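You operate a simulated robot arm through the tools that you are given. There is no shell and no other tool. Be economical: measure what you need, move in short steps, check, and stop when the job is done.

Carry out the task below with a simulated robot arm. There is one attempt and no reset: what you move stays moved.

TASK
Put the yellow array drive and the white can cooler on the black tray.
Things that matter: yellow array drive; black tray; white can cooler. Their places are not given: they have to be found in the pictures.

Only the result counts: the job must be done as asked and must still hold three seconds after the hand-in. Knocking over, shifting, dropping, spilling or breaking anything else fails it.

THE ROBOT
A 7-joint arm with a two-finger parallel gripper, fixed in place. Base frame: the origin is at the foot of the arm, x ahead of it, y to its left, z up; the work surface is at about z = 73. Lengths are in cm, angles in degrees, forces in N, time in s.
Its first joint turns from -166.0 to 166.0 degrees. Payload 4.4 kg.
The tool frame sits at the grasp point between the pads (the TCP): z along the fingers, y along the line on which they close. The tips reach 2.3 cm beyond it. The gripper opens to 9.4 cm. The fingers are 3.8 cm wide and 1 cm thick; the gripper's body (5.4 by 9.6 cm) begins 3.9 cm behind the TCP.
Orientation is that of the tool frame in the base frame, as [roll, pitch, yaw] about the fixed x, y, z axes, in that order (R = Rz(yaw) Ry(pitch) Rx(roll)). With the fingers straight down and closing along the base's y, the tool's x points along the base's -x, its y along +y and its z along -z.

THE INTERFACE
- The arm moves only by the tool play_rows. Its argument "increments" is a list of rows, each a list of 7 numbers: the closure, from 0 (fully open) to 1 (shut), then the shift along the tool's x, y, z in cm, then the turn, a rotation vector about the tool's x, y, z in degrees. In form: [[jaw, x, y, z, wx, wy, wz], ...]. A call has 1 to 20 rows; each row is the pose to reach, as a shift and turn from the pose commanded when the call began, along the tool's axes at that moment. A row lasts 0.2 s, in which the tool goes at most 5 cm and 8.6 degrees; a call with a longer step from one row to the next is refused whole, and so is a gripper value outside its range. A pose out of reach is approached as far as the arm can. The call stops where the force on the tool passes 40 N (or 10 N more than at its start, if that is more) or the arm is blocked; 0.2 s more then pass. Each finger travels about 7.2 cm/s and halts on what it meets, pressing with about 23 N; the grip force reading is that of the motor and also rises with nothing between the fingers. The clock runs only during rows and for 0.2 s after the last one: add rows that repeat a pose to give the fingers time. The reply holds the time, the measured pose of the TCP, the force on the tool along the base axes, the opening and the grip force, in the units named above and with some noise, and new pictures: "views" is both (left out), scene, wrist or none.
- Cameras (640 x 400 px; columns grow to the right, rows downward): "scene" is fixed at [4.78, 65.78, 131.84]; the picture's right is [-0.66, -0.75, 0.00], its down [-0.39, 0.34, -0.85] and it looks along [0.64, -0.56, -0.52] (base axes); focal length 315 px, centre (320, 200). "wrist" rides on the gripper at [8.6, 1.6, -7.5] in the tool frame; the picture's right is [-0.18, 0.98, 0.00], its down [-0.58, -0.11, -0.81] and it looks along [-0.79, -0.15, 0.59] (tool axes); focal length 243 px, centre (320, 200).
- measure_at(camera, pixels): for up to 12 pixels [column, row] of the newest picture of that camera ("zoom" is the newest enlarged one), the place [x, y, z] in the base frame of the surface seen there, good to about 0.3 cm, but the place of the scene camera against the robot may be out by one fixed shift of up to 1.2 cm in any direction. No time passes.
- inspect(camera, box): a new picture of the part [left, top, right, bottom] of that camera's present view, enlarged. No time passes.
- hand_in(): hands the job in; it is judged then, once.

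Work in short steps. Measure before you move; look again where a grasp or a placing could have gone wrong, and mend it. You have 60 turns and 170 pictures in all, those below and enlarged ones among them. Open the gripper and draw the arm clear of the work before you hand the job in, unless the task says otherwise; then end with one line.

The tools are called after "Request:" as a command line: name --pt "numbers of a row" for each row, then --argument value for the rest, lists and objects as JSON in quotes. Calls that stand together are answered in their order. play_rows: Moves the arm, as the interface text tells. Its arguments: {"type":"object","properties":{"increments":{"type":"array"},"views":{"type":"string","enum":["both","scene","wrist","none"]}},"required":["increments"]} The other tools are called the same way: measure_at (camera, pixels) gives the place of the surface under pixels of a picture; inspect (camera, box) takes an enlarged picture of a part of a camera's view; hand_in () hands the job in.

At the start:

```text
t: 0.0
ee_pos: [67.53, 36.75, 99.88]
tcp_rot: [-180.0, 0.0, 180.0]
ft_force: [-1.1, 0.5, 0.6]
opening: 9.39
gripper_force: 0.1
```

scene: 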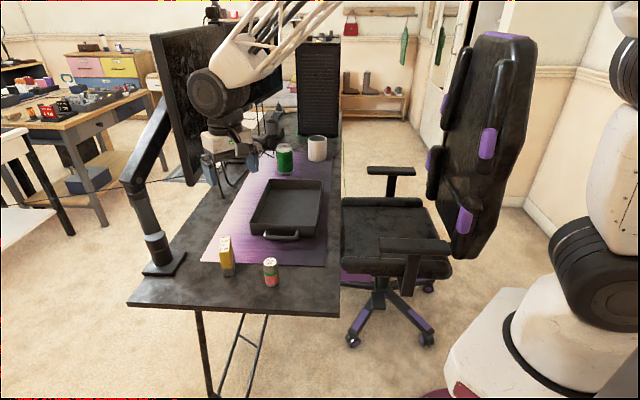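
wrist: 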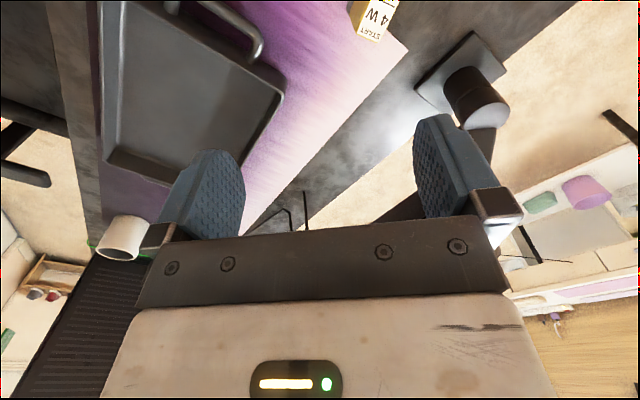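

The scene shows a yellow box at about (226,256), a white cylinder at (317,148) and the black tray at (287,207). I'll zoom in and measure them.

Request:
inspect --camera "scene" --box '[190, 120, 350, 300]'

Request:
measure_at --camera "scene" --pixels '[[225, 240], [229, 262], [228, 276], [317, 138], [317, 152], [317, 161], [285, 205], [258, 222], [312, 224], [274, 184], [315, 186], [270, 262]]'

```text
2.22 times, centred on (270, 210) of scene
```

zoom: 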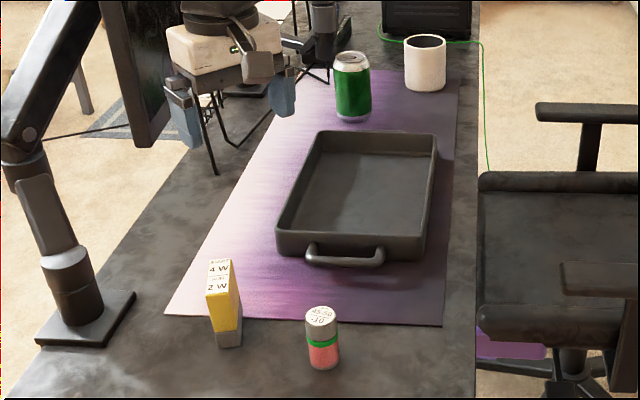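

```text
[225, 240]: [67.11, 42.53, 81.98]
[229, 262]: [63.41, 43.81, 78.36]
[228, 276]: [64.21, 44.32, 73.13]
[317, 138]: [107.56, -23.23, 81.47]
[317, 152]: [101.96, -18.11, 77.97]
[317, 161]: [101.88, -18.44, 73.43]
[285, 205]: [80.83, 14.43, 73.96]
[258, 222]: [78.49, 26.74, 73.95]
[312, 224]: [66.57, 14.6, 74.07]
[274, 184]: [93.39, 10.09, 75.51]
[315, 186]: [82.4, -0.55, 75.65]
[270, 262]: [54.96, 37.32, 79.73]
```

The drive and cooler are found. The cooler is far out (about 105 cm), so I'll take finer measurements of both.

Request:
inspect --camera "scene" --box '[205, 225, 261, 285]'

Request:
inspect --camera "wrist" --box '[320, 0, 440, 75]'

Request:
inspect --camera "scene" --box '[270, 125, 350, 175]'

```text
6.67 times, centred on (233, 255) of scene
```

zoom: 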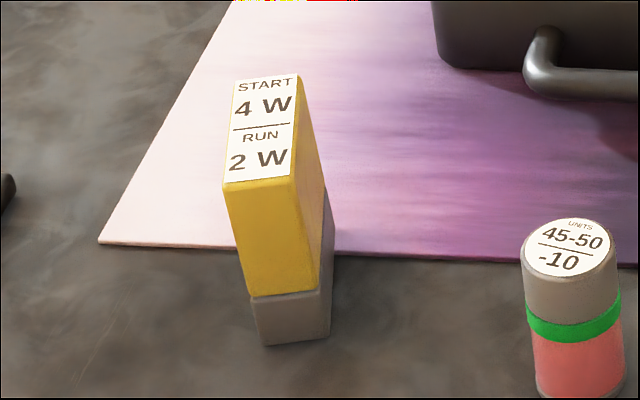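

```text
5.33 times, centred on (380, 38) of wrist
```

zoom: 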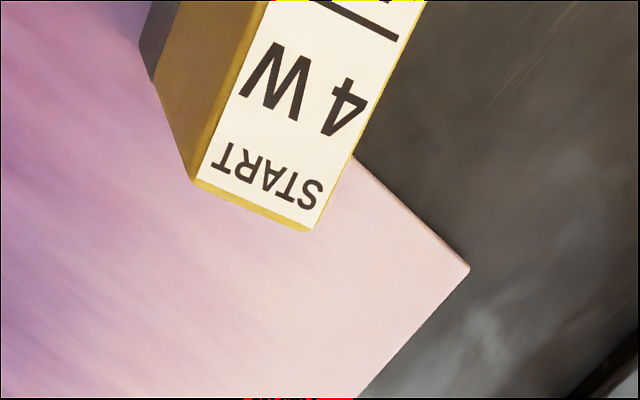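

```text
8.00 times, centred on (310, 150) of scene
```

zoom: 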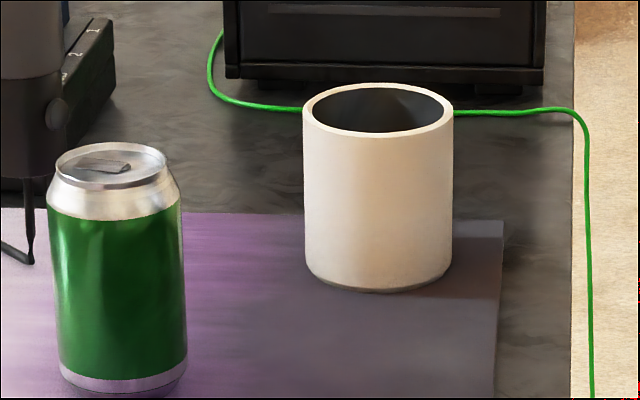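

Measuring the cooler's rim and foot in the zoom, and the drive's top corners.

Request:
measure_at --camera "zoom" --pixels '[[307, 110], [449, 110], [378, 86], [378, 134], [310, 250], [447, 250], [378, 284], [378, 200], [480, 280], [378, 90], [150, 155], [120, 385]]'

Request:
measure_at --camera "scene" --pixels '[[221, 237.5], [228.8, 237], [228.2, 251.5], [220, 252.5], [224.5, 245], [222, 262], [230, 262], [232, 256], [236, 285], [254, 222], [247, 215], [301, 234]]'

```text
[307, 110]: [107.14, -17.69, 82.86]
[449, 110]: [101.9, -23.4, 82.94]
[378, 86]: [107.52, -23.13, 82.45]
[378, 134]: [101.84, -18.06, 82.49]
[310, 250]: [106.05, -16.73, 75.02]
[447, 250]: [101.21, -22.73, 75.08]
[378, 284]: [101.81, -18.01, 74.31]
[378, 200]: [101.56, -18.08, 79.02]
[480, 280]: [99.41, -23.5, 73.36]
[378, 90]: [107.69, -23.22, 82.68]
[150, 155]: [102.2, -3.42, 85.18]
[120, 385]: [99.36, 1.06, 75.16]
```

```text
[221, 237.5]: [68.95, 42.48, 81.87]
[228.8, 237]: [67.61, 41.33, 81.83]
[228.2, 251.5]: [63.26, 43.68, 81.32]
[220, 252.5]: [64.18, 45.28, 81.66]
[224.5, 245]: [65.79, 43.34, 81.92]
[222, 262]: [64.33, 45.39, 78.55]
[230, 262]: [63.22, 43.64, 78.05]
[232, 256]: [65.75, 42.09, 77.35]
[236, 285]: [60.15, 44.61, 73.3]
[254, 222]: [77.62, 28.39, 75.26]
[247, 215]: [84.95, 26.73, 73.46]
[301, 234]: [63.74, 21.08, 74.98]
```

Checking the scene camera's offset by measuring the same things from the wrist camera.

Request:
measure_at --camera "wrist" --pixels '[[378, 42], [358, 33], [377, 15], [388, 1], [370, 1], [407, 49], [105, 240], [124, 222], [140, 235], [120, 257], [283, 88], [110, 155]]'

Request:
measure_at --camera "scene" --pixels '[[201.5, 260.5], [326, 265]]'

Request:
inspect --camera "wrist" --box '[85, 190, 181, 250]'

```text
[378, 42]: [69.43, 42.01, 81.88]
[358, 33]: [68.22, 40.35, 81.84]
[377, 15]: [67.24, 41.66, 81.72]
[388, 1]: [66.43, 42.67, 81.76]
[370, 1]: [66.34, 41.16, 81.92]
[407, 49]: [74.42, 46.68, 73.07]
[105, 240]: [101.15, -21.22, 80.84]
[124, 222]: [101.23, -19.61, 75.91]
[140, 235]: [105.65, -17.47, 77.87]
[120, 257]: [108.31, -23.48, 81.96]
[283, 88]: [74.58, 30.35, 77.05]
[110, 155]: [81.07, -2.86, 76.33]
```

```text
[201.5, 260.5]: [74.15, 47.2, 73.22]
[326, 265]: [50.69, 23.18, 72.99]
```

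```text
6.67 times, centred on (133, 220) of wrist
```

zoom: 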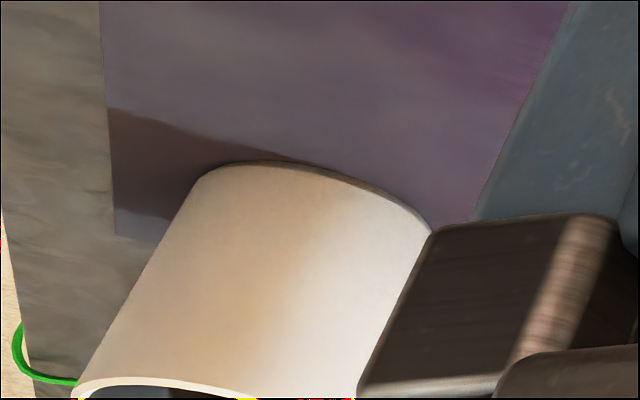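

The offset is about (+0.35, -0.6, 0), so the drive centre is near (66.3, 42.7) with its long side at about -29°. Moving above it, turned +29° about tool z.

Request:
play_rows --pt "0 0.3 1.5 0 0 0 7.25" --pt "0 0.6 3 2 0 0 14.5" --pt "0 0.9 4.5 4 0 0 21.75" --pt "0 1.2 5.95 6 0 0 29" --pt "0 1.2 5.95 9 0 0 29" --pt "0 1.2 5.95 9 0 0 29"

```text
t: 1.4
ee_pos: [66.34, 42.67, 90.75]
tcp_rot: [179.9, 0.0, 151.0]
ft_force: [-0.4, -0.4, 0.9]
opening: 9.39
gripper_force: 0.1
```

scene: 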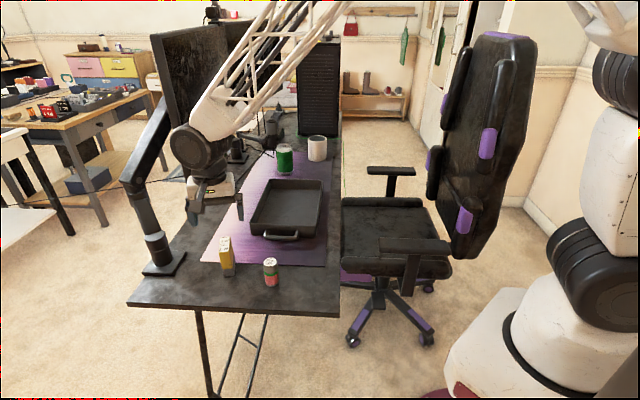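
wrist: 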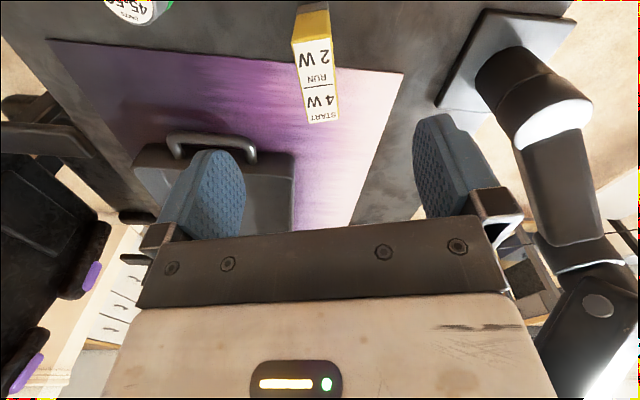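

Arrived. Measuring the label corners with the wrist camera to refine position and angle.

Request:
measure_at --camera "wrist" --pixels '[[309, 121], [337, 120], [323, 80], [295, 43], [330, 40], [302, 80], [334, 80]]'

Request:
inspect --camera "wrist" --box '[260, 0, 420, 130]'

```text
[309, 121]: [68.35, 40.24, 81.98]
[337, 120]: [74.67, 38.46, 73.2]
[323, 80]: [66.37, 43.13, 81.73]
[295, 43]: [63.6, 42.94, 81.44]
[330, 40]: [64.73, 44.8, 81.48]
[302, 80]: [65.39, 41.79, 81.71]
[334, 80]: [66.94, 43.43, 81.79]
```

```text
3.08 times, centred on (340, 65) of wrist
```

zoom: 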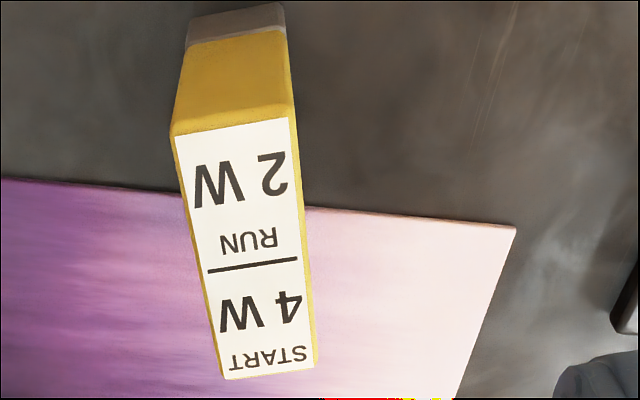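

Drive centre is about (66.5, 42.5) at -29.5°, well aligned. Descending to z ≈ 79.3 and closing.

Request:
play_rows --pt "0 0 0 3 0 0 0" --pt "0 0 0 6 0 0 0" --pt "0 0 0 9 0 0 0" --pt "0 0 0 11.4 0 0 0" --pt "0 0 0 11.4 0 0 0" --pt "0.5 0 0 11.4 0 0 0" --pt "1 0 0 11.4 0 0 0" --pt "1 0 0 11.4 0 0 0" --pt "1 0 0 11.4 0 0 0"

```text
t: 3.4
ee_pos: [66.28, 42.64, 79.38]
tcp_rot: [180.0, -0.1, 151.0]
ft_force: [-0.3, 0.1, 0.1]
opening: 2.57
gripper_force: 22.9
```

scene: 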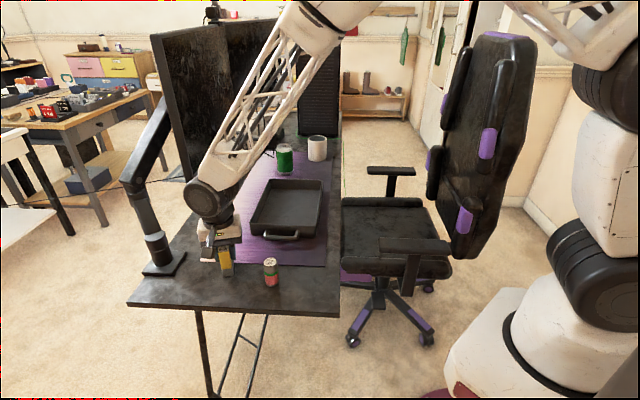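
wrist: 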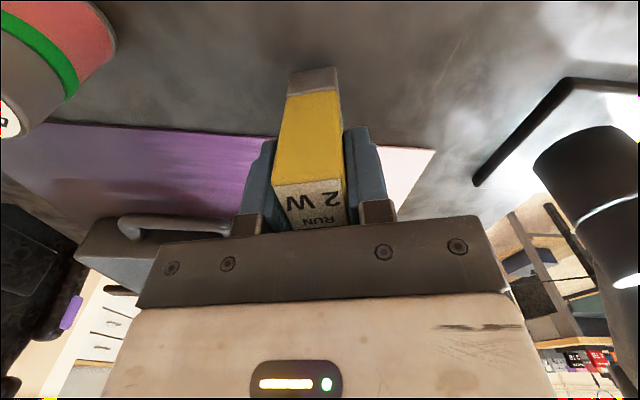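

Gripped (opening 2.57 cm). Lifting 12 cm, and measuring the tray with the scene camera meanwhile.

Request:
play_rows --pt "1 0 0 -2 0 0 0" --pt "1 0 0 -5 0 0 0" --pt "1 0 0 -8 0 0 0" --pt "1 0 0 -12 0 0 0" --pt "1 0 0 -12 0 0 0"

Request:
inspect --camera "scene" --box '[230, 165, 342, 250]'

```text
t: 4.6
ee_pos: [66.3, 42.72, 91.55]
tcp_rot: [-180.0, 0.0, 151.0]
ft_force: [0.5, -0.1, -1.1]
opening: 2.55
gripper_force: 22.9
```

scene: 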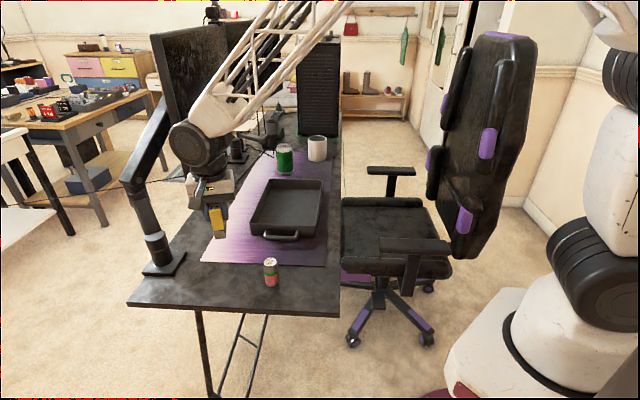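
wrist: 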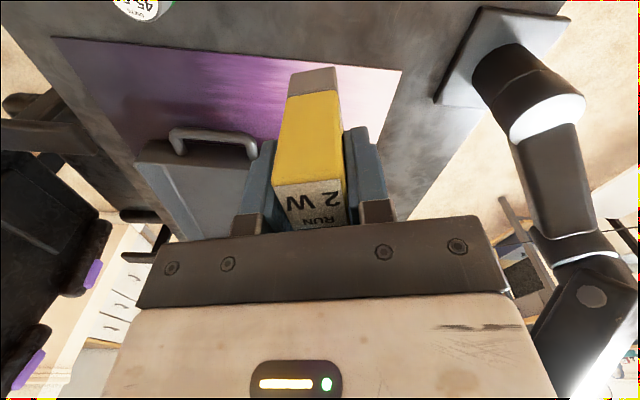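

```text
4.71 times, centred on (286, 208) of scene
```

zoom: 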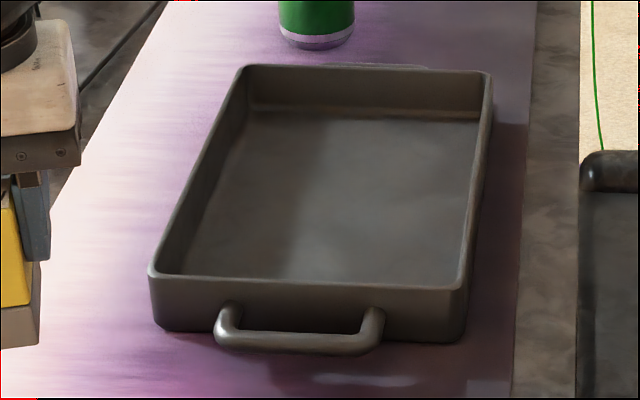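

Drive held. Measuring tray rim corners and floor corners.

Request:
measure_at --camera "zoom" --pixels '[[154, 272], [466, 288], [489, 75], [243, 69], [195, 270], [450, 275], [475, 125], [255, 118], [330, 190], [400, 190], [310, 340], [300, 270]]'

```text
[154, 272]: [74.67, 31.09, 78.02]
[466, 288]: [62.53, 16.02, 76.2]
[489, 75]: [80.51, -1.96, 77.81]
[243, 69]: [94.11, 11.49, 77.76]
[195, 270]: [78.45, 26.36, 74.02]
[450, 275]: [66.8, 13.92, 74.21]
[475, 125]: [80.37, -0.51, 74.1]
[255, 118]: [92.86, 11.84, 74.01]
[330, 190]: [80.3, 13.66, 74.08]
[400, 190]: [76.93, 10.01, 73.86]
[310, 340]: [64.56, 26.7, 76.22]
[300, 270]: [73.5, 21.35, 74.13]
```

Tray: floor z≈74.05, rim ≈77.8, corrected centre ≈(78.2, 13.8), long axis at -45°. I'll carry the drive to (74.3, 19.8) in the handle end of the tray.

Request:
play_rows --pt "1 -2 -1.8 0 0 0 0" --pt "1 -5 -4.5 0 0 0 0" --pt "1 -8 -7.1 0 0 0 0" --pt "1 -11 -9.8 0 0 0 0" --pt "1 -14 -12.5 0 0 0 0" --pt "1 -16.5 -14.7 0 0 0 0" --pt "1 -18.1 -16.16 0 0 0 0" --pt "1 -18.1 -16.16 2 0 0 0" --pt "1 -18.1 -16.16 4 0 0 0" --pt "1 -18.1 -16.16 4 0 0 0"

```text
t: 6.8
ee_pos: [74.27, 19.84, 87.48]
tcp_rot: [179.9, 0.0, 151.0]
ft_force: [-0.3, 0.5, -1.7]
opening: 2.6
gripper_force: 23.3
```

scene: 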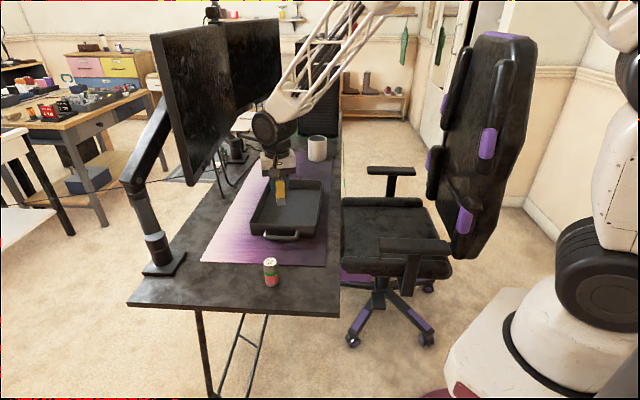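
wrist: 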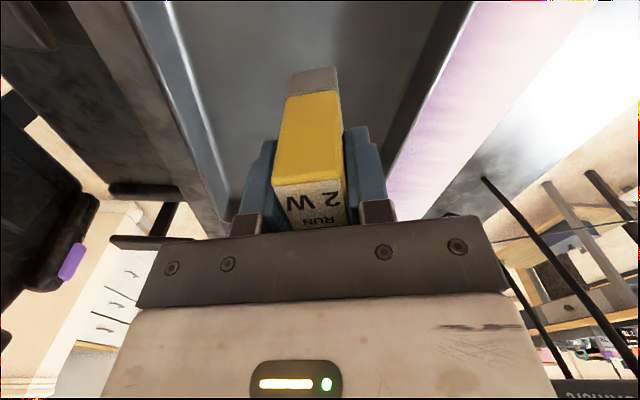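

The drive is over the tray interior. Lowering until near contact at about z 80.5.

Request:
play_rows --pt "1 0 0 2 0 0 0" --pt "1 0 0 4 0 0 0" --pt "1 0 0 5.5 0 0 0" --pt "1 0 0 6.2 0 0 0" --pt "1 0 0 6.6 0 0 0" --pt "1 0 0 6.9 0 0 0" --pt "1 0 0 6.9 0 0 0"

Request:
inspect --camera "scene" --box '[230, 165, 342, 250]'

```text
t: 8.4
ee_pos: [74.23, 19.72, 80.48]
tcp_rot: [179.9, 0.0, 151.0]
ft_force: [-0.5, -0.7, -1.1]
opening: 2.57
gripper_force: 23.4
```

scene: 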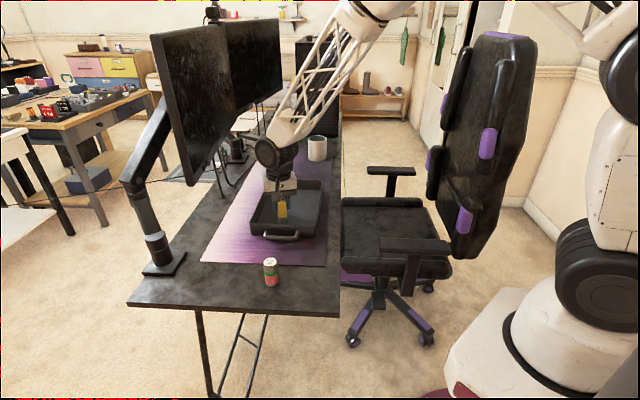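
wrist: 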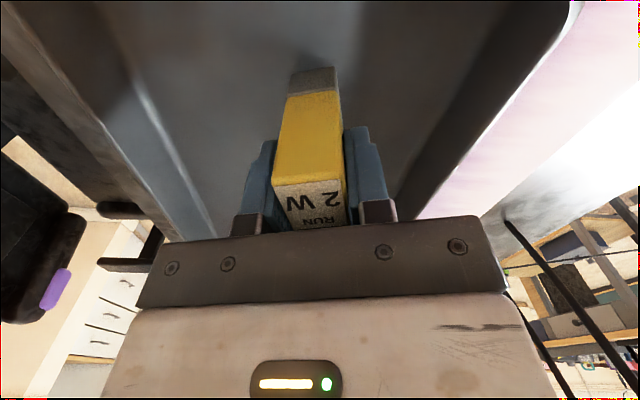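

```text
4.71 times, centred on (286, 208) of scene
```

zoom: 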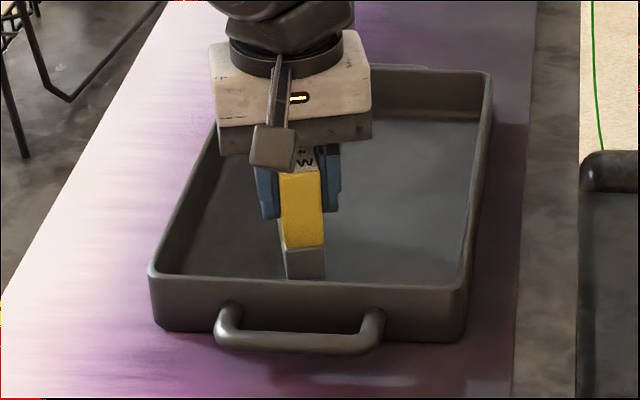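

No contact yet; inching down until the force changes.

Request:
play_rows --pt "1 0 0 0.1 0 0 0" --pt "1 0 0 0.2 0 0 0" --pt "1 0 0 0.2 0 0 0" --views "none"

```text
t: 9.2
ee_pos: [74.34, 19.76, 80.29]
tcp_rot: [180.0, 0.0, 151.0]
ft_force: [0.0, 0.5, -1.9]
opening: 2.58
gripper_force: 23.3
```

Request:
play_rows --pt "1 0 0 0.1 0 0 0" --pt "1 0 0 0.2 0 0 0" --pt "1 0 0 0.2 0 0 0" --views "none"

```text
t: 10.0
ee_pos: [74.5, 19.66, 80.22]
tcp_rot: [179.9, 0.0, 151.0]
ft_force: [-0.3, -3.5, 18.1]
opening: 2.63
gripper_force: 23.0
```

Contact (18 N upward). Backing up 0.1, opening partially, then rising.

Request:
play_rows --pt "1 0 0 -0.12 0 0 0" --pt "0.65 0 0 -0.12 0 0 0" --pt "0.4 0 0 -0.12 0 0 0" --pt "0.4 0 0 -0.12 0 0 0" --pt "0.4 0 0 -1.5 0 0 0" --pt "0.4 0 0 -4 0 0 0" --pt "0.4 0 0 -8 0 0 0" --pt "0.4 0 0 -12 0 0 0" --pt "0.2 0 0 -16 0 0 0" --pt "0 0 0 -16 0 0 0"

Request:
inspect --camera "scene" --box '[230, 125, 342, 250]'

```text
t: 12.2
ee_pos: [74.35, 19.9, 96.08]
tcp_rot: [180.0, 0.1, 151.0]
ft_force: [0.6, 0.2, 0.0]
opening: 9.42
gripper_force: 0.0
```

scene: 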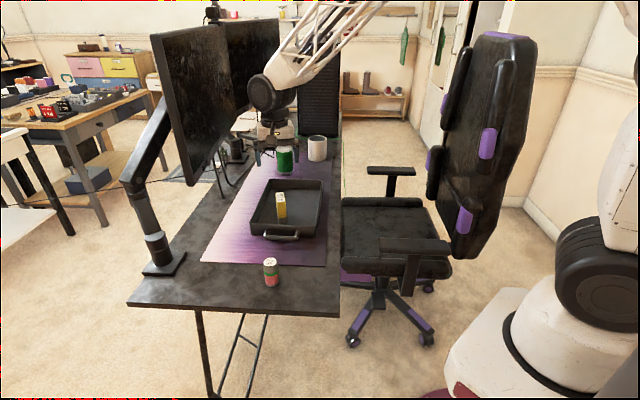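
wrist: 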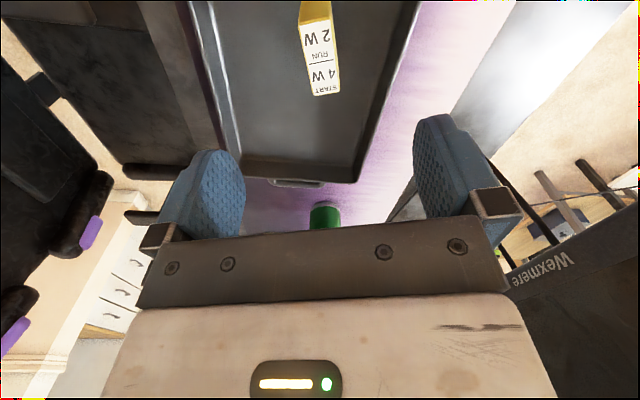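

```text
3.20 times, centred on (286, 188) of scene
```

zoom: 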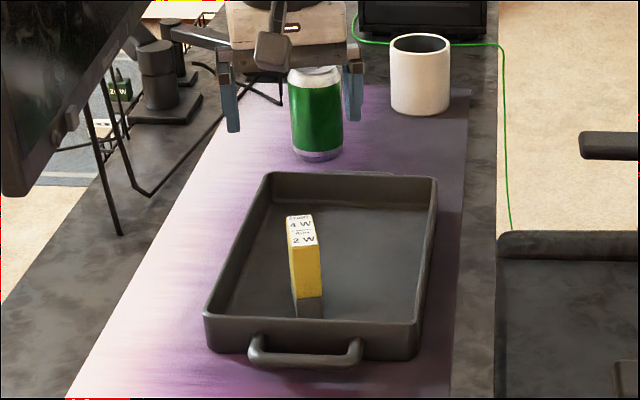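

The drive stands in the tray. Now I move to a viewing spot in front of the cooler, yawed to its azimuth (-11.4°), to measure it with the wrist camera.

Request:
play_rows --pt "0 -1.5 -1.5 -2 0 0 -1" --pt "0 -4.5 -4.5 -4 0 0 -3" --pt "0 -7.5 -7.5 -6.9 0 0 -5" --pt "0 -10.5 -10.5 -6.9 0 0 -7" --pt "0 -13.5 -13.5 -6.9 0 0 -9" --pt "0 -16.5 -16.5 -6.9 0 0 -11" --pt "0 -19.5 -19.5 -6.9 0 0 -13" --pt "0 -22.5 -22.5 -6.9 0 0 -15" --pt "0 -25.3 -25.2 -6.9 0 0 -17" --pt "0 -27.6 -27.15 -6.9 0 0 -17.6" --pt "0 -27.6 -27.15 -6.9 0 0 -17.6"

```text
refused: row 3 steps farther than a row can; nothing moved
```

Refused for step length; using smaller steps.

Request:
play_rows --pt "0 -1 -1 -2 0 0 -1" --pt "0 -3 -3 -4.5 0 0 -2" --pt "0 -5.7 -5.7 -6.9 0 0 -4" --pt "0 -8.7 -8.7 -6.9 0 0 -6" --pt "0 -11.7 -11.7 -6.9 0 0 -8" --pt "0 -14.7 -14.7 -6.9 0 0 -10" --pt "0 -17.7 -17.7 -6.9 0 0 -12" --pt "0 -20.7 -20.7 -6.9 0 0 -14" --pt "0 -23.7 -23.7 -6.9 0 0 -16" --pt "0 -26 -26 -6.9 0 0 -17.6" --pt "0 -27.6 -27.15 -6.9 0 0 -17.6" --pt "0 -27.6 -27.15 -6.9 0 0 -17.6"

```text
t: 14.8
ee_pos: [85.42, -17.4, 103.16]
tcp_rot: [-180.0, 0.0, 168.5]
ft_force: [0.6, 0.1, 0.3]
opening: 9.41
gripper_force: 0.1
```

scene: 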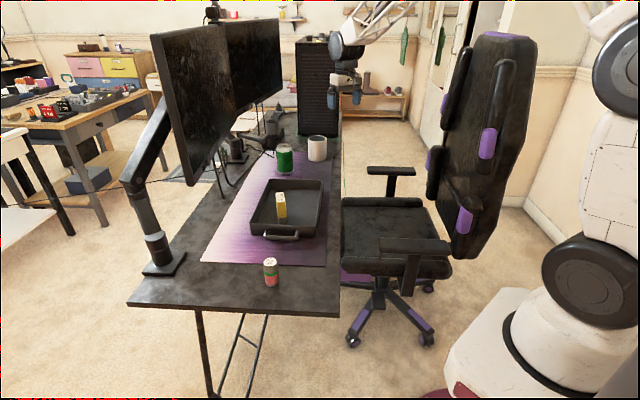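
wrist: 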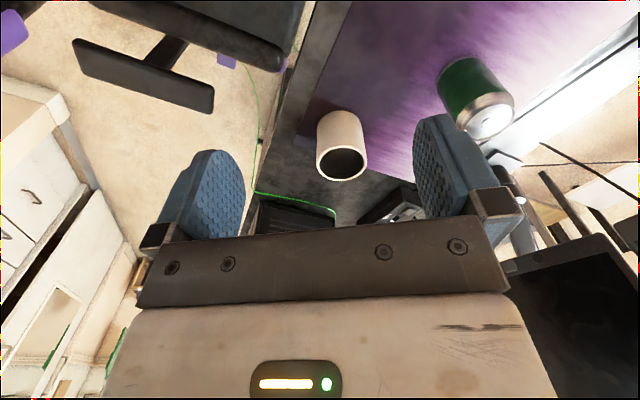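

The cooler is clearly seen at (341,150). Zooming to measure its rim.

Request:
inspect --camera "wrist" --box '[293, 100, 389, 160]'

Request:
measure_at --camera "wrist" --pixels '[[318, 162], [365, 159], [341, 145], [341, 179], [340, 130], [317, 130], [362, 130], [317, 160], [366, 162], [343, 177], [338, 114]]'

```text
6.67 times, centred on (341, 130) of wrist
```

zoom: 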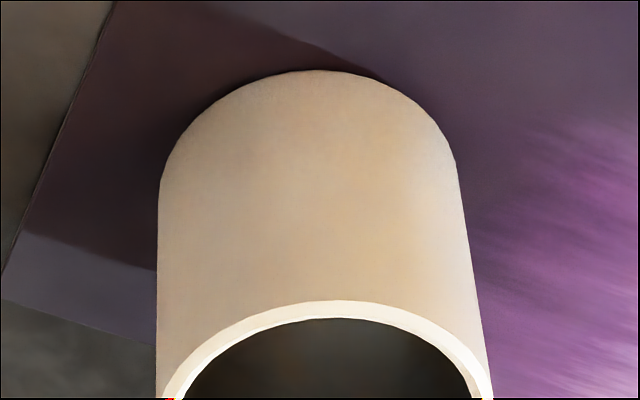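

```text
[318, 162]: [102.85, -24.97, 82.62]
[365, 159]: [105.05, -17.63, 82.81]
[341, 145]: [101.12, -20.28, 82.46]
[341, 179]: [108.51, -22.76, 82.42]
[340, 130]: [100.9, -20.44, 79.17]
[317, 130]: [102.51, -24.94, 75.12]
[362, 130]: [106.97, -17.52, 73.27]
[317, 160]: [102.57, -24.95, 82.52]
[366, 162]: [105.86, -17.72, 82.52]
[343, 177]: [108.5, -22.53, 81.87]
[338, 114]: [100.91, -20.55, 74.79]
```

Cooler centre ≈ (104.8, -21.4), Ø≈8.1, top 82.6. Since it's beyond vertical reach, I'll tilt the tool 45° outward while moving to a pre-grasp pose 10 cm back along the approach.

Request:
play_rows --pt "0 -2 0 2.4 0 -7.5 0" --pt "0 -4 0 4.8 0 -15 0" --pt "0 -6 0 7.2 0 -22.5 0" --pt "0 -8 0 9.6 0 -30 0" --pt "0 -10 0 12 0 -37.5 0" --pt "0 -11.9 0 14.4 0 -45 0" --pt "0 -11.9 0 14.4 0 -45 0"

Request:
inspect --camera "scene" --box '[260, 90, 372, 160]'

```text
t: 16.4
ee_pos: [97.09, -19.73, 88.69]
tcp_rot: [-180.0, 45.1, 168.7]
ft_force: [0.3, -0.3, 0.2]
opening: 9.41
gripper_force: 0.0
```

scene: 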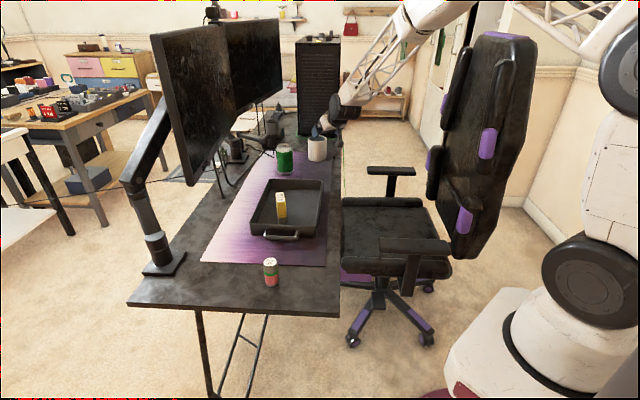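
wrist: 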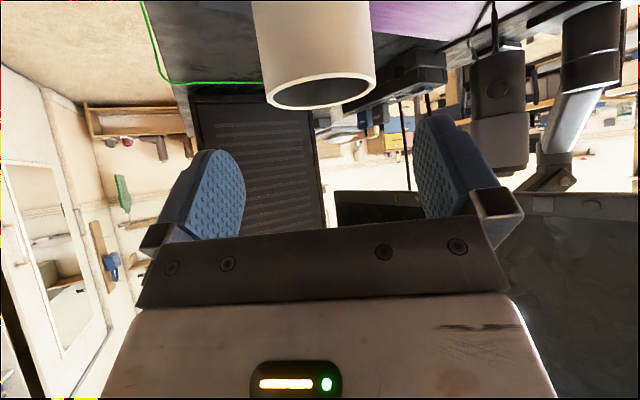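

```text
5.71 times, centred on (316, 125) of scene
```

zoom: 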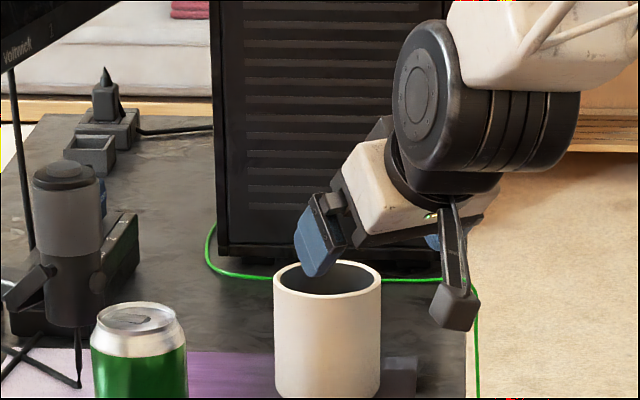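

Pre-grasp reached; re-measuring the rim's sides for lateral alignment.

Request:
measure_at --camera "wrist" --pixels '[[267, 93], [372, 85], [318, 79], [321, 104], [263, 60], [371, 55], [260, 20], [368, 20], [315, 40]]'

```text
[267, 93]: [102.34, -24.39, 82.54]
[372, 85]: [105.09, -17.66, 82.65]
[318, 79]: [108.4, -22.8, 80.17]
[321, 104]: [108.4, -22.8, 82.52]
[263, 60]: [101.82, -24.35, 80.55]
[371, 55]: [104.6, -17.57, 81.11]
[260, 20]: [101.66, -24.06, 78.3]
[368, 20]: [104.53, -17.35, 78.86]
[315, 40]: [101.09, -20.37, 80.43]
```

Aligned laterally (cup mid ≈ -0.33, TCP -0.33 in tangential coordinate). Advancing 5.5 cm along tool z, then checking.

Request:
play_rows --pt "0 0 0 2 0 0 0" --pt "0 0 0 4 0 0 0" --pt "0 0 0 5.5 0 0 0" --pt "0 0 0 5.5 0 0 0"

Request:
inspect --camera "scene" --box '[276, 110, 372, 170]'

```text
t: 17.4
ee_pos: [100.88, -20.48, 84.7]
tcp_rot: [179.9, 44.9, 168.7]
ft_force: [0.2, -0.2, -0.7]
opening: 9.41
gripper_force: 0.0
```

scene: 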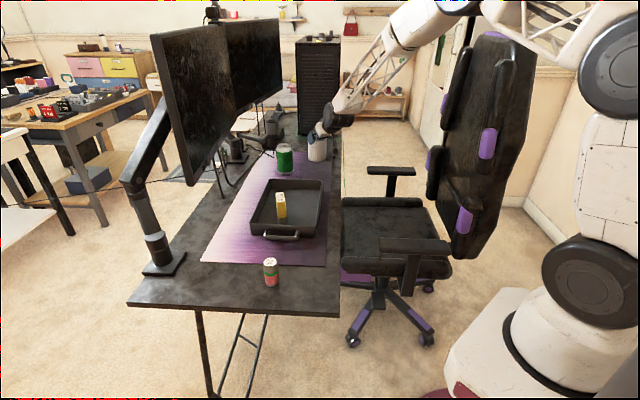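
wrist: 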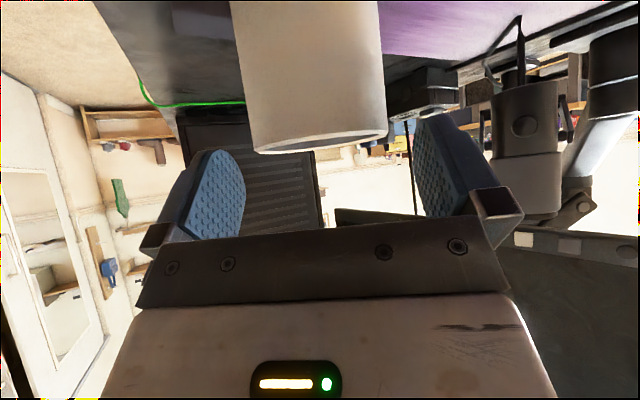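

```text
6.67 times, centred on (324, 140) of scene
```

zoom: 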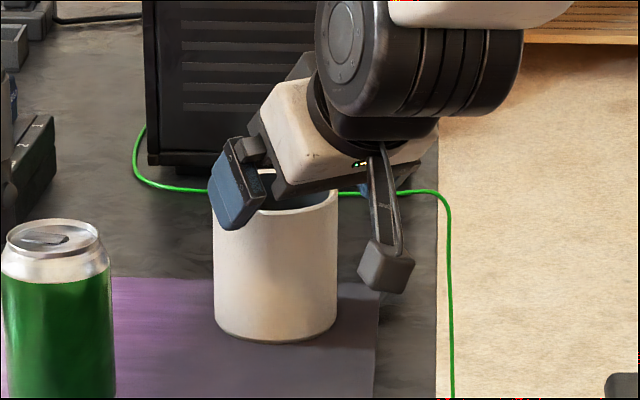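

Fingers are straddling the rim's near side. Checking centring with another measurement.

Request:
measure_at --camera "wrist" --pixels '[[252, 145], [384, 133], [246, 100], [383, 100], [240, 60], [379, 60], [320, 100], [240, 175], [420, 150]]'

```text
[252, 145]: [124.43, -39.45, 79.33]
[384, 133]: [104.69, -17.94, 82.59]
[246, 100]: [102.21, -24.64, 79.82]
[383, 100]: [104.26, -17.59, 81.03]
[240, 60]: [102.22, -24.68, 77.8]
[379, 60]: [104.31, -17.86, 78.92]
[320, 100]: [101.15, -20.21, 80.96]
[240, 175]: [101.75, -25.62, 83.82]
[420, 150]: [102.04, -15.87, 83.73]
```

Fitting a circle gives the cup centre ≈ (105.05, -21.7), i.e. 0.35 cm toward tool -y. Correcting, then advancing in small rows to the grasp point.

Request:
play_rows --pt "0 0 -0.35 0 0 0 0" --pt "0 0 -0.35 1 0 0 0" --pt "0 -0.1 -0.35 2 0 0 0" --pt "0 -0.2 -0.35 3 0 0 0" --pt "0 -0.2 -0.35 4 0 0 0" --pt "0 -0.2 -0.35 4.6 0 0 0" --pt "0 -0.2 -0.35 4.6 0 0 0"

Request:
inspect --camera "scene" --box '[276, 110, 372, 170]'

```text
t: 19.0
ee_pos: [104.06, -21.47, 81.68]
tcp_rot: [-180.0, 45.0, 168.6]
ft_force: [0.0, 0.2, 0.6]
opening: 9.4
gripper_force: 0.1
```

scene: 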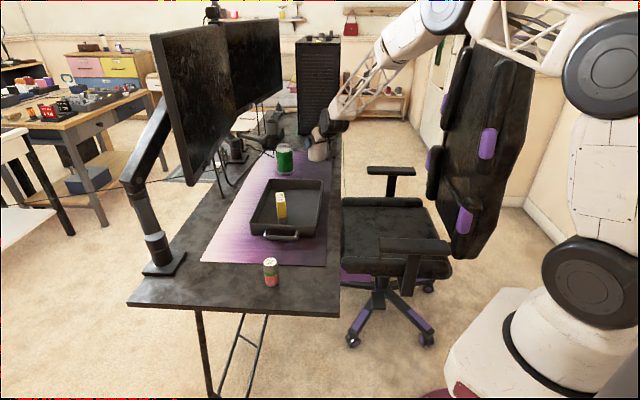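
wrist: 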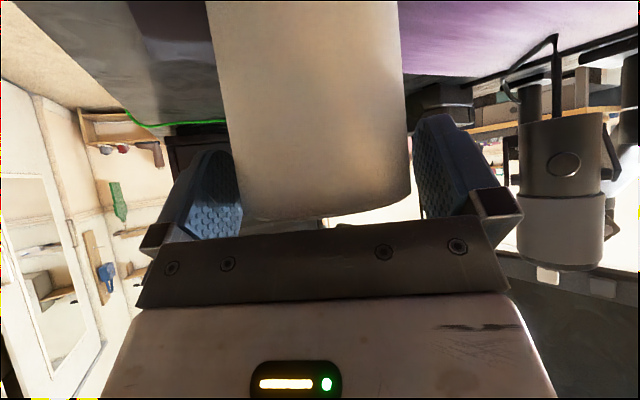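

```text
6.67 times, centred on (324, 140) of scene
```

zoom: 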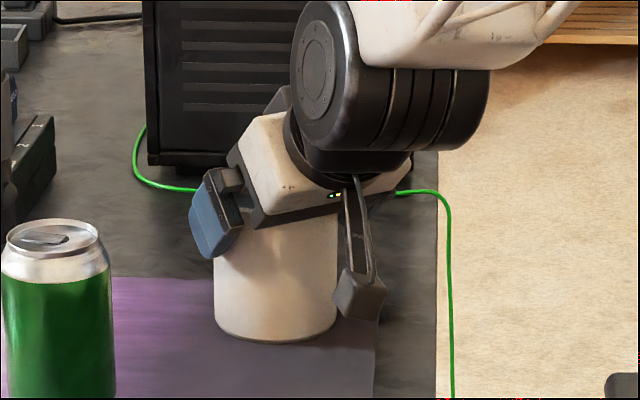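

The fingers straddle the cup without contact forces. Closing gradually.

Request:
play_rows --pt "0.08 0 0 0 0 0 0" --pt "0.14 0 0 0 0 0 0" --pt "0.25 0 0 0 0 0 0" --pt "0.5 0 0 0 0 0 0" --pt "1 0 0 0 0 0 0" --pt "1 0 0 0 0 0 0"

```text
t: 20.4
ee_pos: [104.18, -21.49, 81.51]
tcp_rot: [-180.0, 45.0, 168.6]
ft_force: [0.5, 1.3, 1.4]
opening: 8.09
gripper_force: 23.2
```

scene: 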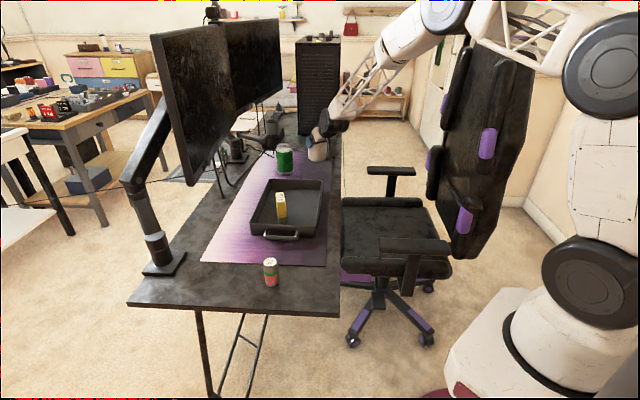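
wrist: 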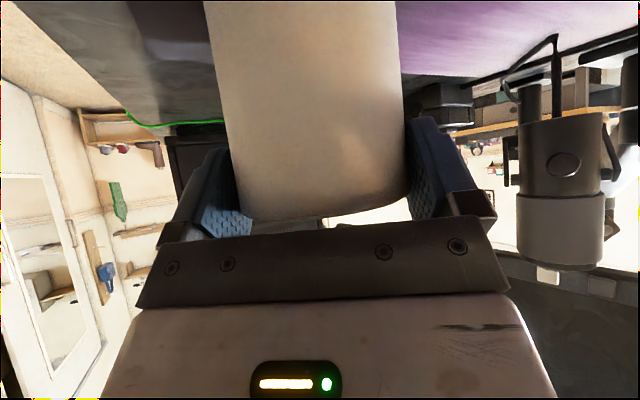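

Gripped at 8.09 cm (the cup's diameter). Lifting straight up 13 cm.

Request:
play_rows --pt "1 -0.5 0 -0.5 0 0 0" --pt "1 -1.5 0 -1.5 0 0 0" --pt "1 -3.5 0 -3.5 0 0 0" --pt "1 -5.5 0 -5.5 0 0 0" --pt "1 -7.5 0 -7.5 0 0 0" --pt "1 -9.2 0 -9.2 0 0 0" --pt "1 -9.2 0 -9.2 0 0 0"

```text
t: 22.0
ee_pos: [104.15, -21.42, 94.69]
tcp_rot: [180.0, 45.0, 168.6]
ft_force: [0.4, 0.2, -3.0]
opening: 8.04
gripper_force: 22.8
```

scene: 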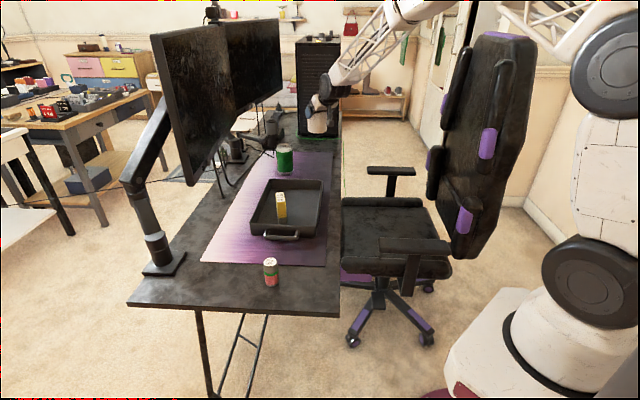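
wrist: 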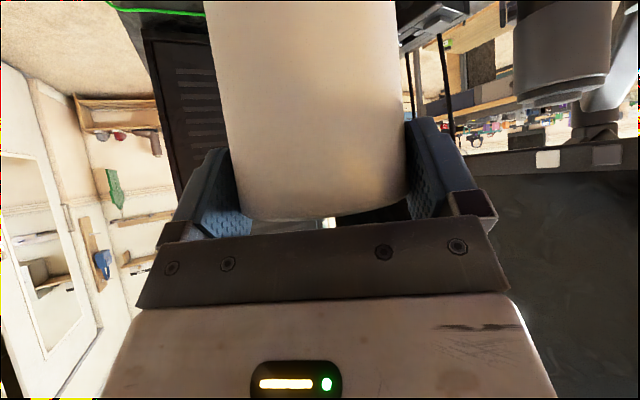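

The cup is held. Before retracting, I check where the tall chair back and armrest are.

Request:
measure_at --camera "scene" --pixels '[[470, 60], [455, 120], [440, 190], [430, 158], [505, 60], [520, 110], [495, 40], [390, 172], [430, 245], [400, 200], [460, 255]]'

```text
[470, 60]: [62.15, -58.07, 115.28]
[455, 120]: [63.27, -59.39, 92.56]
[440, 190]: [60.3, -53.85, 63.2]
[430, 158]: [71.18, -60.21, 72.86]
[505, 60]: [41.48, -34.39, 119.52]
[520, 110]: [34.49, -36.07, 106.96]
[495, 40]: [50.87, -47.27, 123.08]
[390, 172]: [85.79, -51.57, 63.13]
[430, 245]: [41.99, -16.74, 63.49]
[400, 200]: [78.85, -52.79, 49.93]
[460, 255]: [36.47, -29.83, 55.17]
```

Chair is well away. Retracting inward and swinging to above the tray's far-middle, cup target (81, 8.5), yawing 17.4° about vertical.

Request:
play_rows --pt "1 1.4 0 -1.4 0 0 0" --pt "1 4 0 -4 0 0 0" --pt "1 6.8 0 -6.8 0 0 0" --pt "1 9.2 1.5 -9.2 -1 0 -1" --pt "1 11.2 4 -11.2 -2.5 0 -2.5" --pt "1 13 7 -13 -4 0 -4" --pt "1 14.6 10.2 -14.6 -5.5 0 -5.5" --pt "1 16.2 13.4 -16.2 -7 0 -7" --pt "1 17.8 16.6 -17.8 -8.5 0 -8.5" --pt "1 19.3 19.8 -19.3 -10 0 -10" --pt "1 20.3 22.7 -20.3 -11.5 0 -11.5" --pt "1 20.84 24.46 -20.84 -12.3 0 -12.3" --pt "1 20.84 24.46 -20.84 -12.3 0 -12.3"

Request:
inspect --camera "scene" --box '[230, 140, 342, 250]'

```text
t: 24.8
ee_pos: [79.94, 8.28, 94.82]
tcp_rot: [179.9, 45.0, -174.0]
ft_force: [0.0, -1.1, -2.8]
opening: 8.05
gripper_force: 23.0
```

scene: 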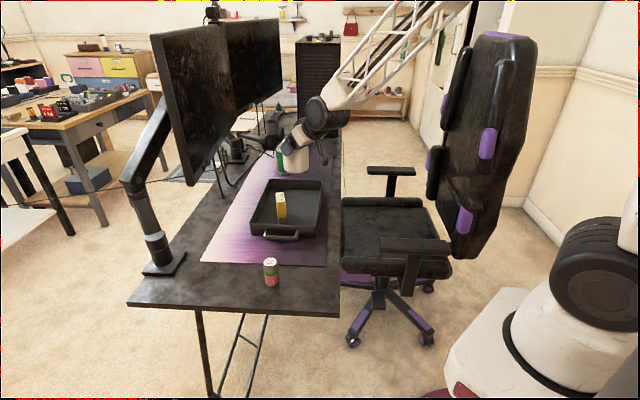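
wrist: 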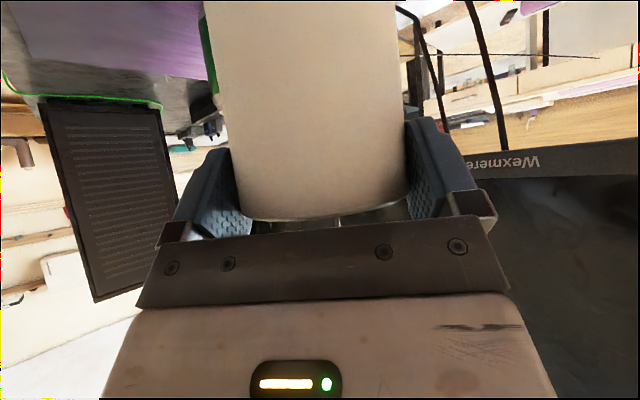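

```text
3.64 times, centred on (286, 195) of scene
```

zoom: 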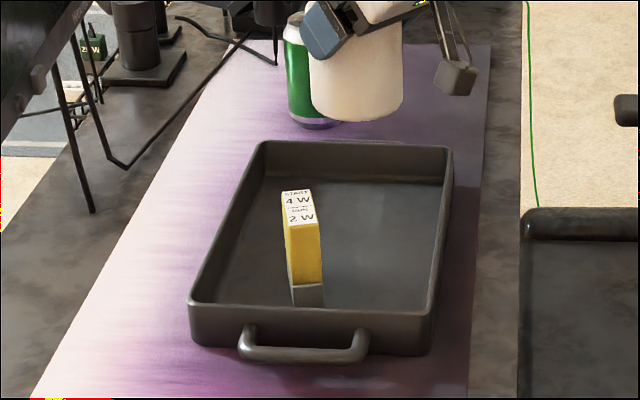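

Cup is over its spot, upright and clear of drive. Lowering 11.6 cm to just above the floor.

Request:
play_rows --pt "1 1.5 0 1.5 0 0 0" --pt "1 3.5 0 3.5 0 0 0" --pt "1 5.5 0 5.5 0 0 0" --pt "1 7 0 7 0 0 0" --pt "1 7.8 0 7.8 0 0 0" --pt "1 8.2 0 8.2 0 0 0" --pt "1 8.2 0 8.2 0 0 0"

Request:
inspect --camera "scene" --box '[230, 150, 342, 250]'

```text
t: 26.4
ee_pos: [79.99, 8.2, 83.15]
tcp_rot: [179.9, 45.1, -174.0]
ft_force: [0.0, -0.3, -1.4]
opening: 8.05
gripper_force: 23.0
```

scene: 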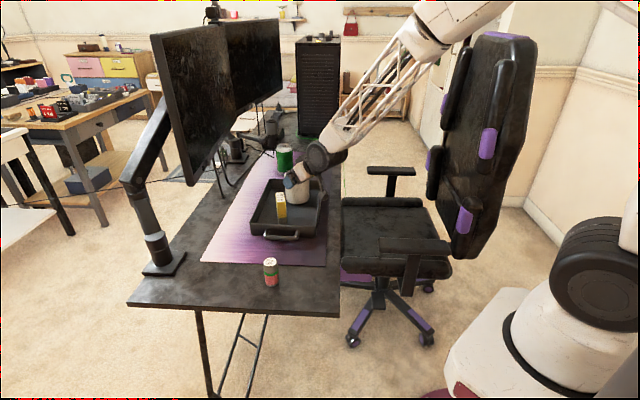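
wrist: 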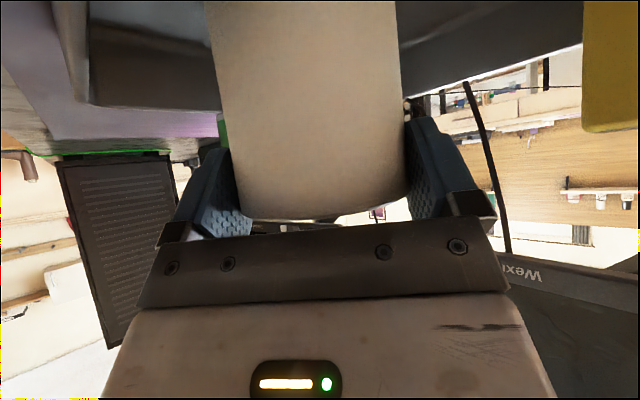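

```text
4.00 times, centred on (286, 200) of scene
```

zoom: 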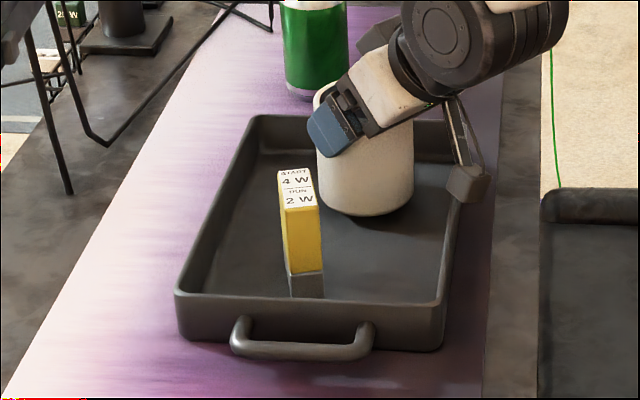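

The camera block (zoom ~(467,183)) is near the right wall; measuring its underside against the rim before going lower.

Request:
measure_at --camera "zoom" --pixels '[[466, 198], [455, 192], [465, 183], [483, 190], [449, 215], [455, 175], [445, 290], [360, 212], [335, 205]]'

```text
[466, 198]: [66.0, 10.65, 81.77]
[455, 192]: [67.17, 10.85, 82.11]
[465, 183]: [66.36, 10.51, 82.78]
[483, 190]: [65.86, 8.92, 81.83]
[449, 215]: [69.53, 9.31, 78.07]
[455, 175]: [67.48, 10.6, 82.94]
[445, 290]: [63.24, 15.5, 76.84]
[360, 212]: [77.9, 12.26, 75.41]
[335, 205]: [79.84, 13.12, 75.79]
```

Camera bottom is ~81.5 versus rim 78: safe for another ~1 cm. Inching down.

Request:
play_rows --pt "1 0.15 0 0.15 0 0 0" --pt "1 0.3 0 0.3 0 0 0" --pt "1 0.4 0 0.4 0 0 0" --pt "1 0.4 0 0.4 0 0 0" --views "none"

```text
t: 27.4
ee_pos: [80.0, 8.3, 82.59]
tcp_rot: [180.0, 44.9, -174.0]
ft_force: [1.0, 0.6, -3.1]
opening: 8.07
gripper_force: 23.0
```

Request:
play_rows --pt "1 0.07 0 0.07 0 0 0" --pt "1 0.14 0 0.14 0 0 0" --pt "1 0.14 0 0.14 0 0 0" --views "none"

```text
t: 28.2
ee_pos: [80.03, 8.24, 82.28]
tcp_rot: [-180.0, 44.9, -173.9]
ft_force: [0.4, -0.3, -3.0]
opening: 8.06
gripper_force: 22.5
```

Request:
play_rows --pt "1 0.07 0 0.07 0 0 0" --pt "1 0.14 0 0.14 0 0 0" --pt "1 0.14 0 0.14 0 0 0" --views "none"

```text
t: 29.0
ee_pos: [79.98, 8.28, 82.15]
tcp_rot: [180.0, 45.2, -173.9]
ft_force: [0.1, 0.1, 9.0]
opening: 8.07
gripper_force: 22.7
```

Contact (9 N). Opening fully, then drawing back along the approach axis.

Request:
play_rows --pt "0.5 0 0 0 0 0 0" --pt "0 0 0 0 0 0 0" --pt "0 0 0 0 0 0 0" --pt "0 0 0 0 0 0 0"

```text
t: 30.0
ee_pos: [80.0, 8.3, 82.08]
tcp_rot: [-179.9, 44.9, -174.0]
ft_force: [-0.1, -1.1, -0.6]
opening: 9.4
gripper_force: 0.0
```

scene: 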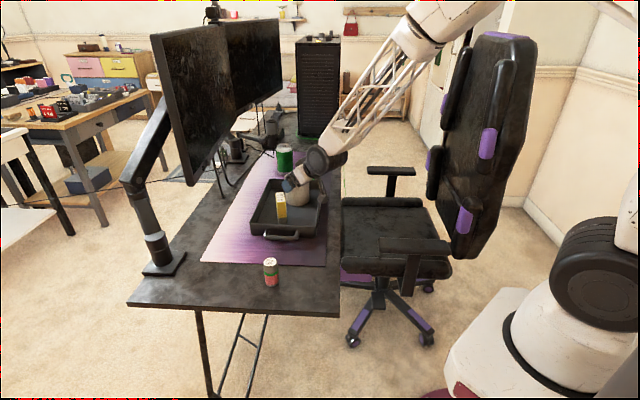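
wrist: 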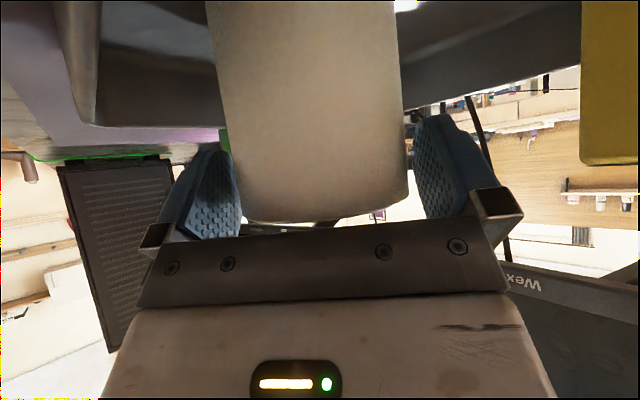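

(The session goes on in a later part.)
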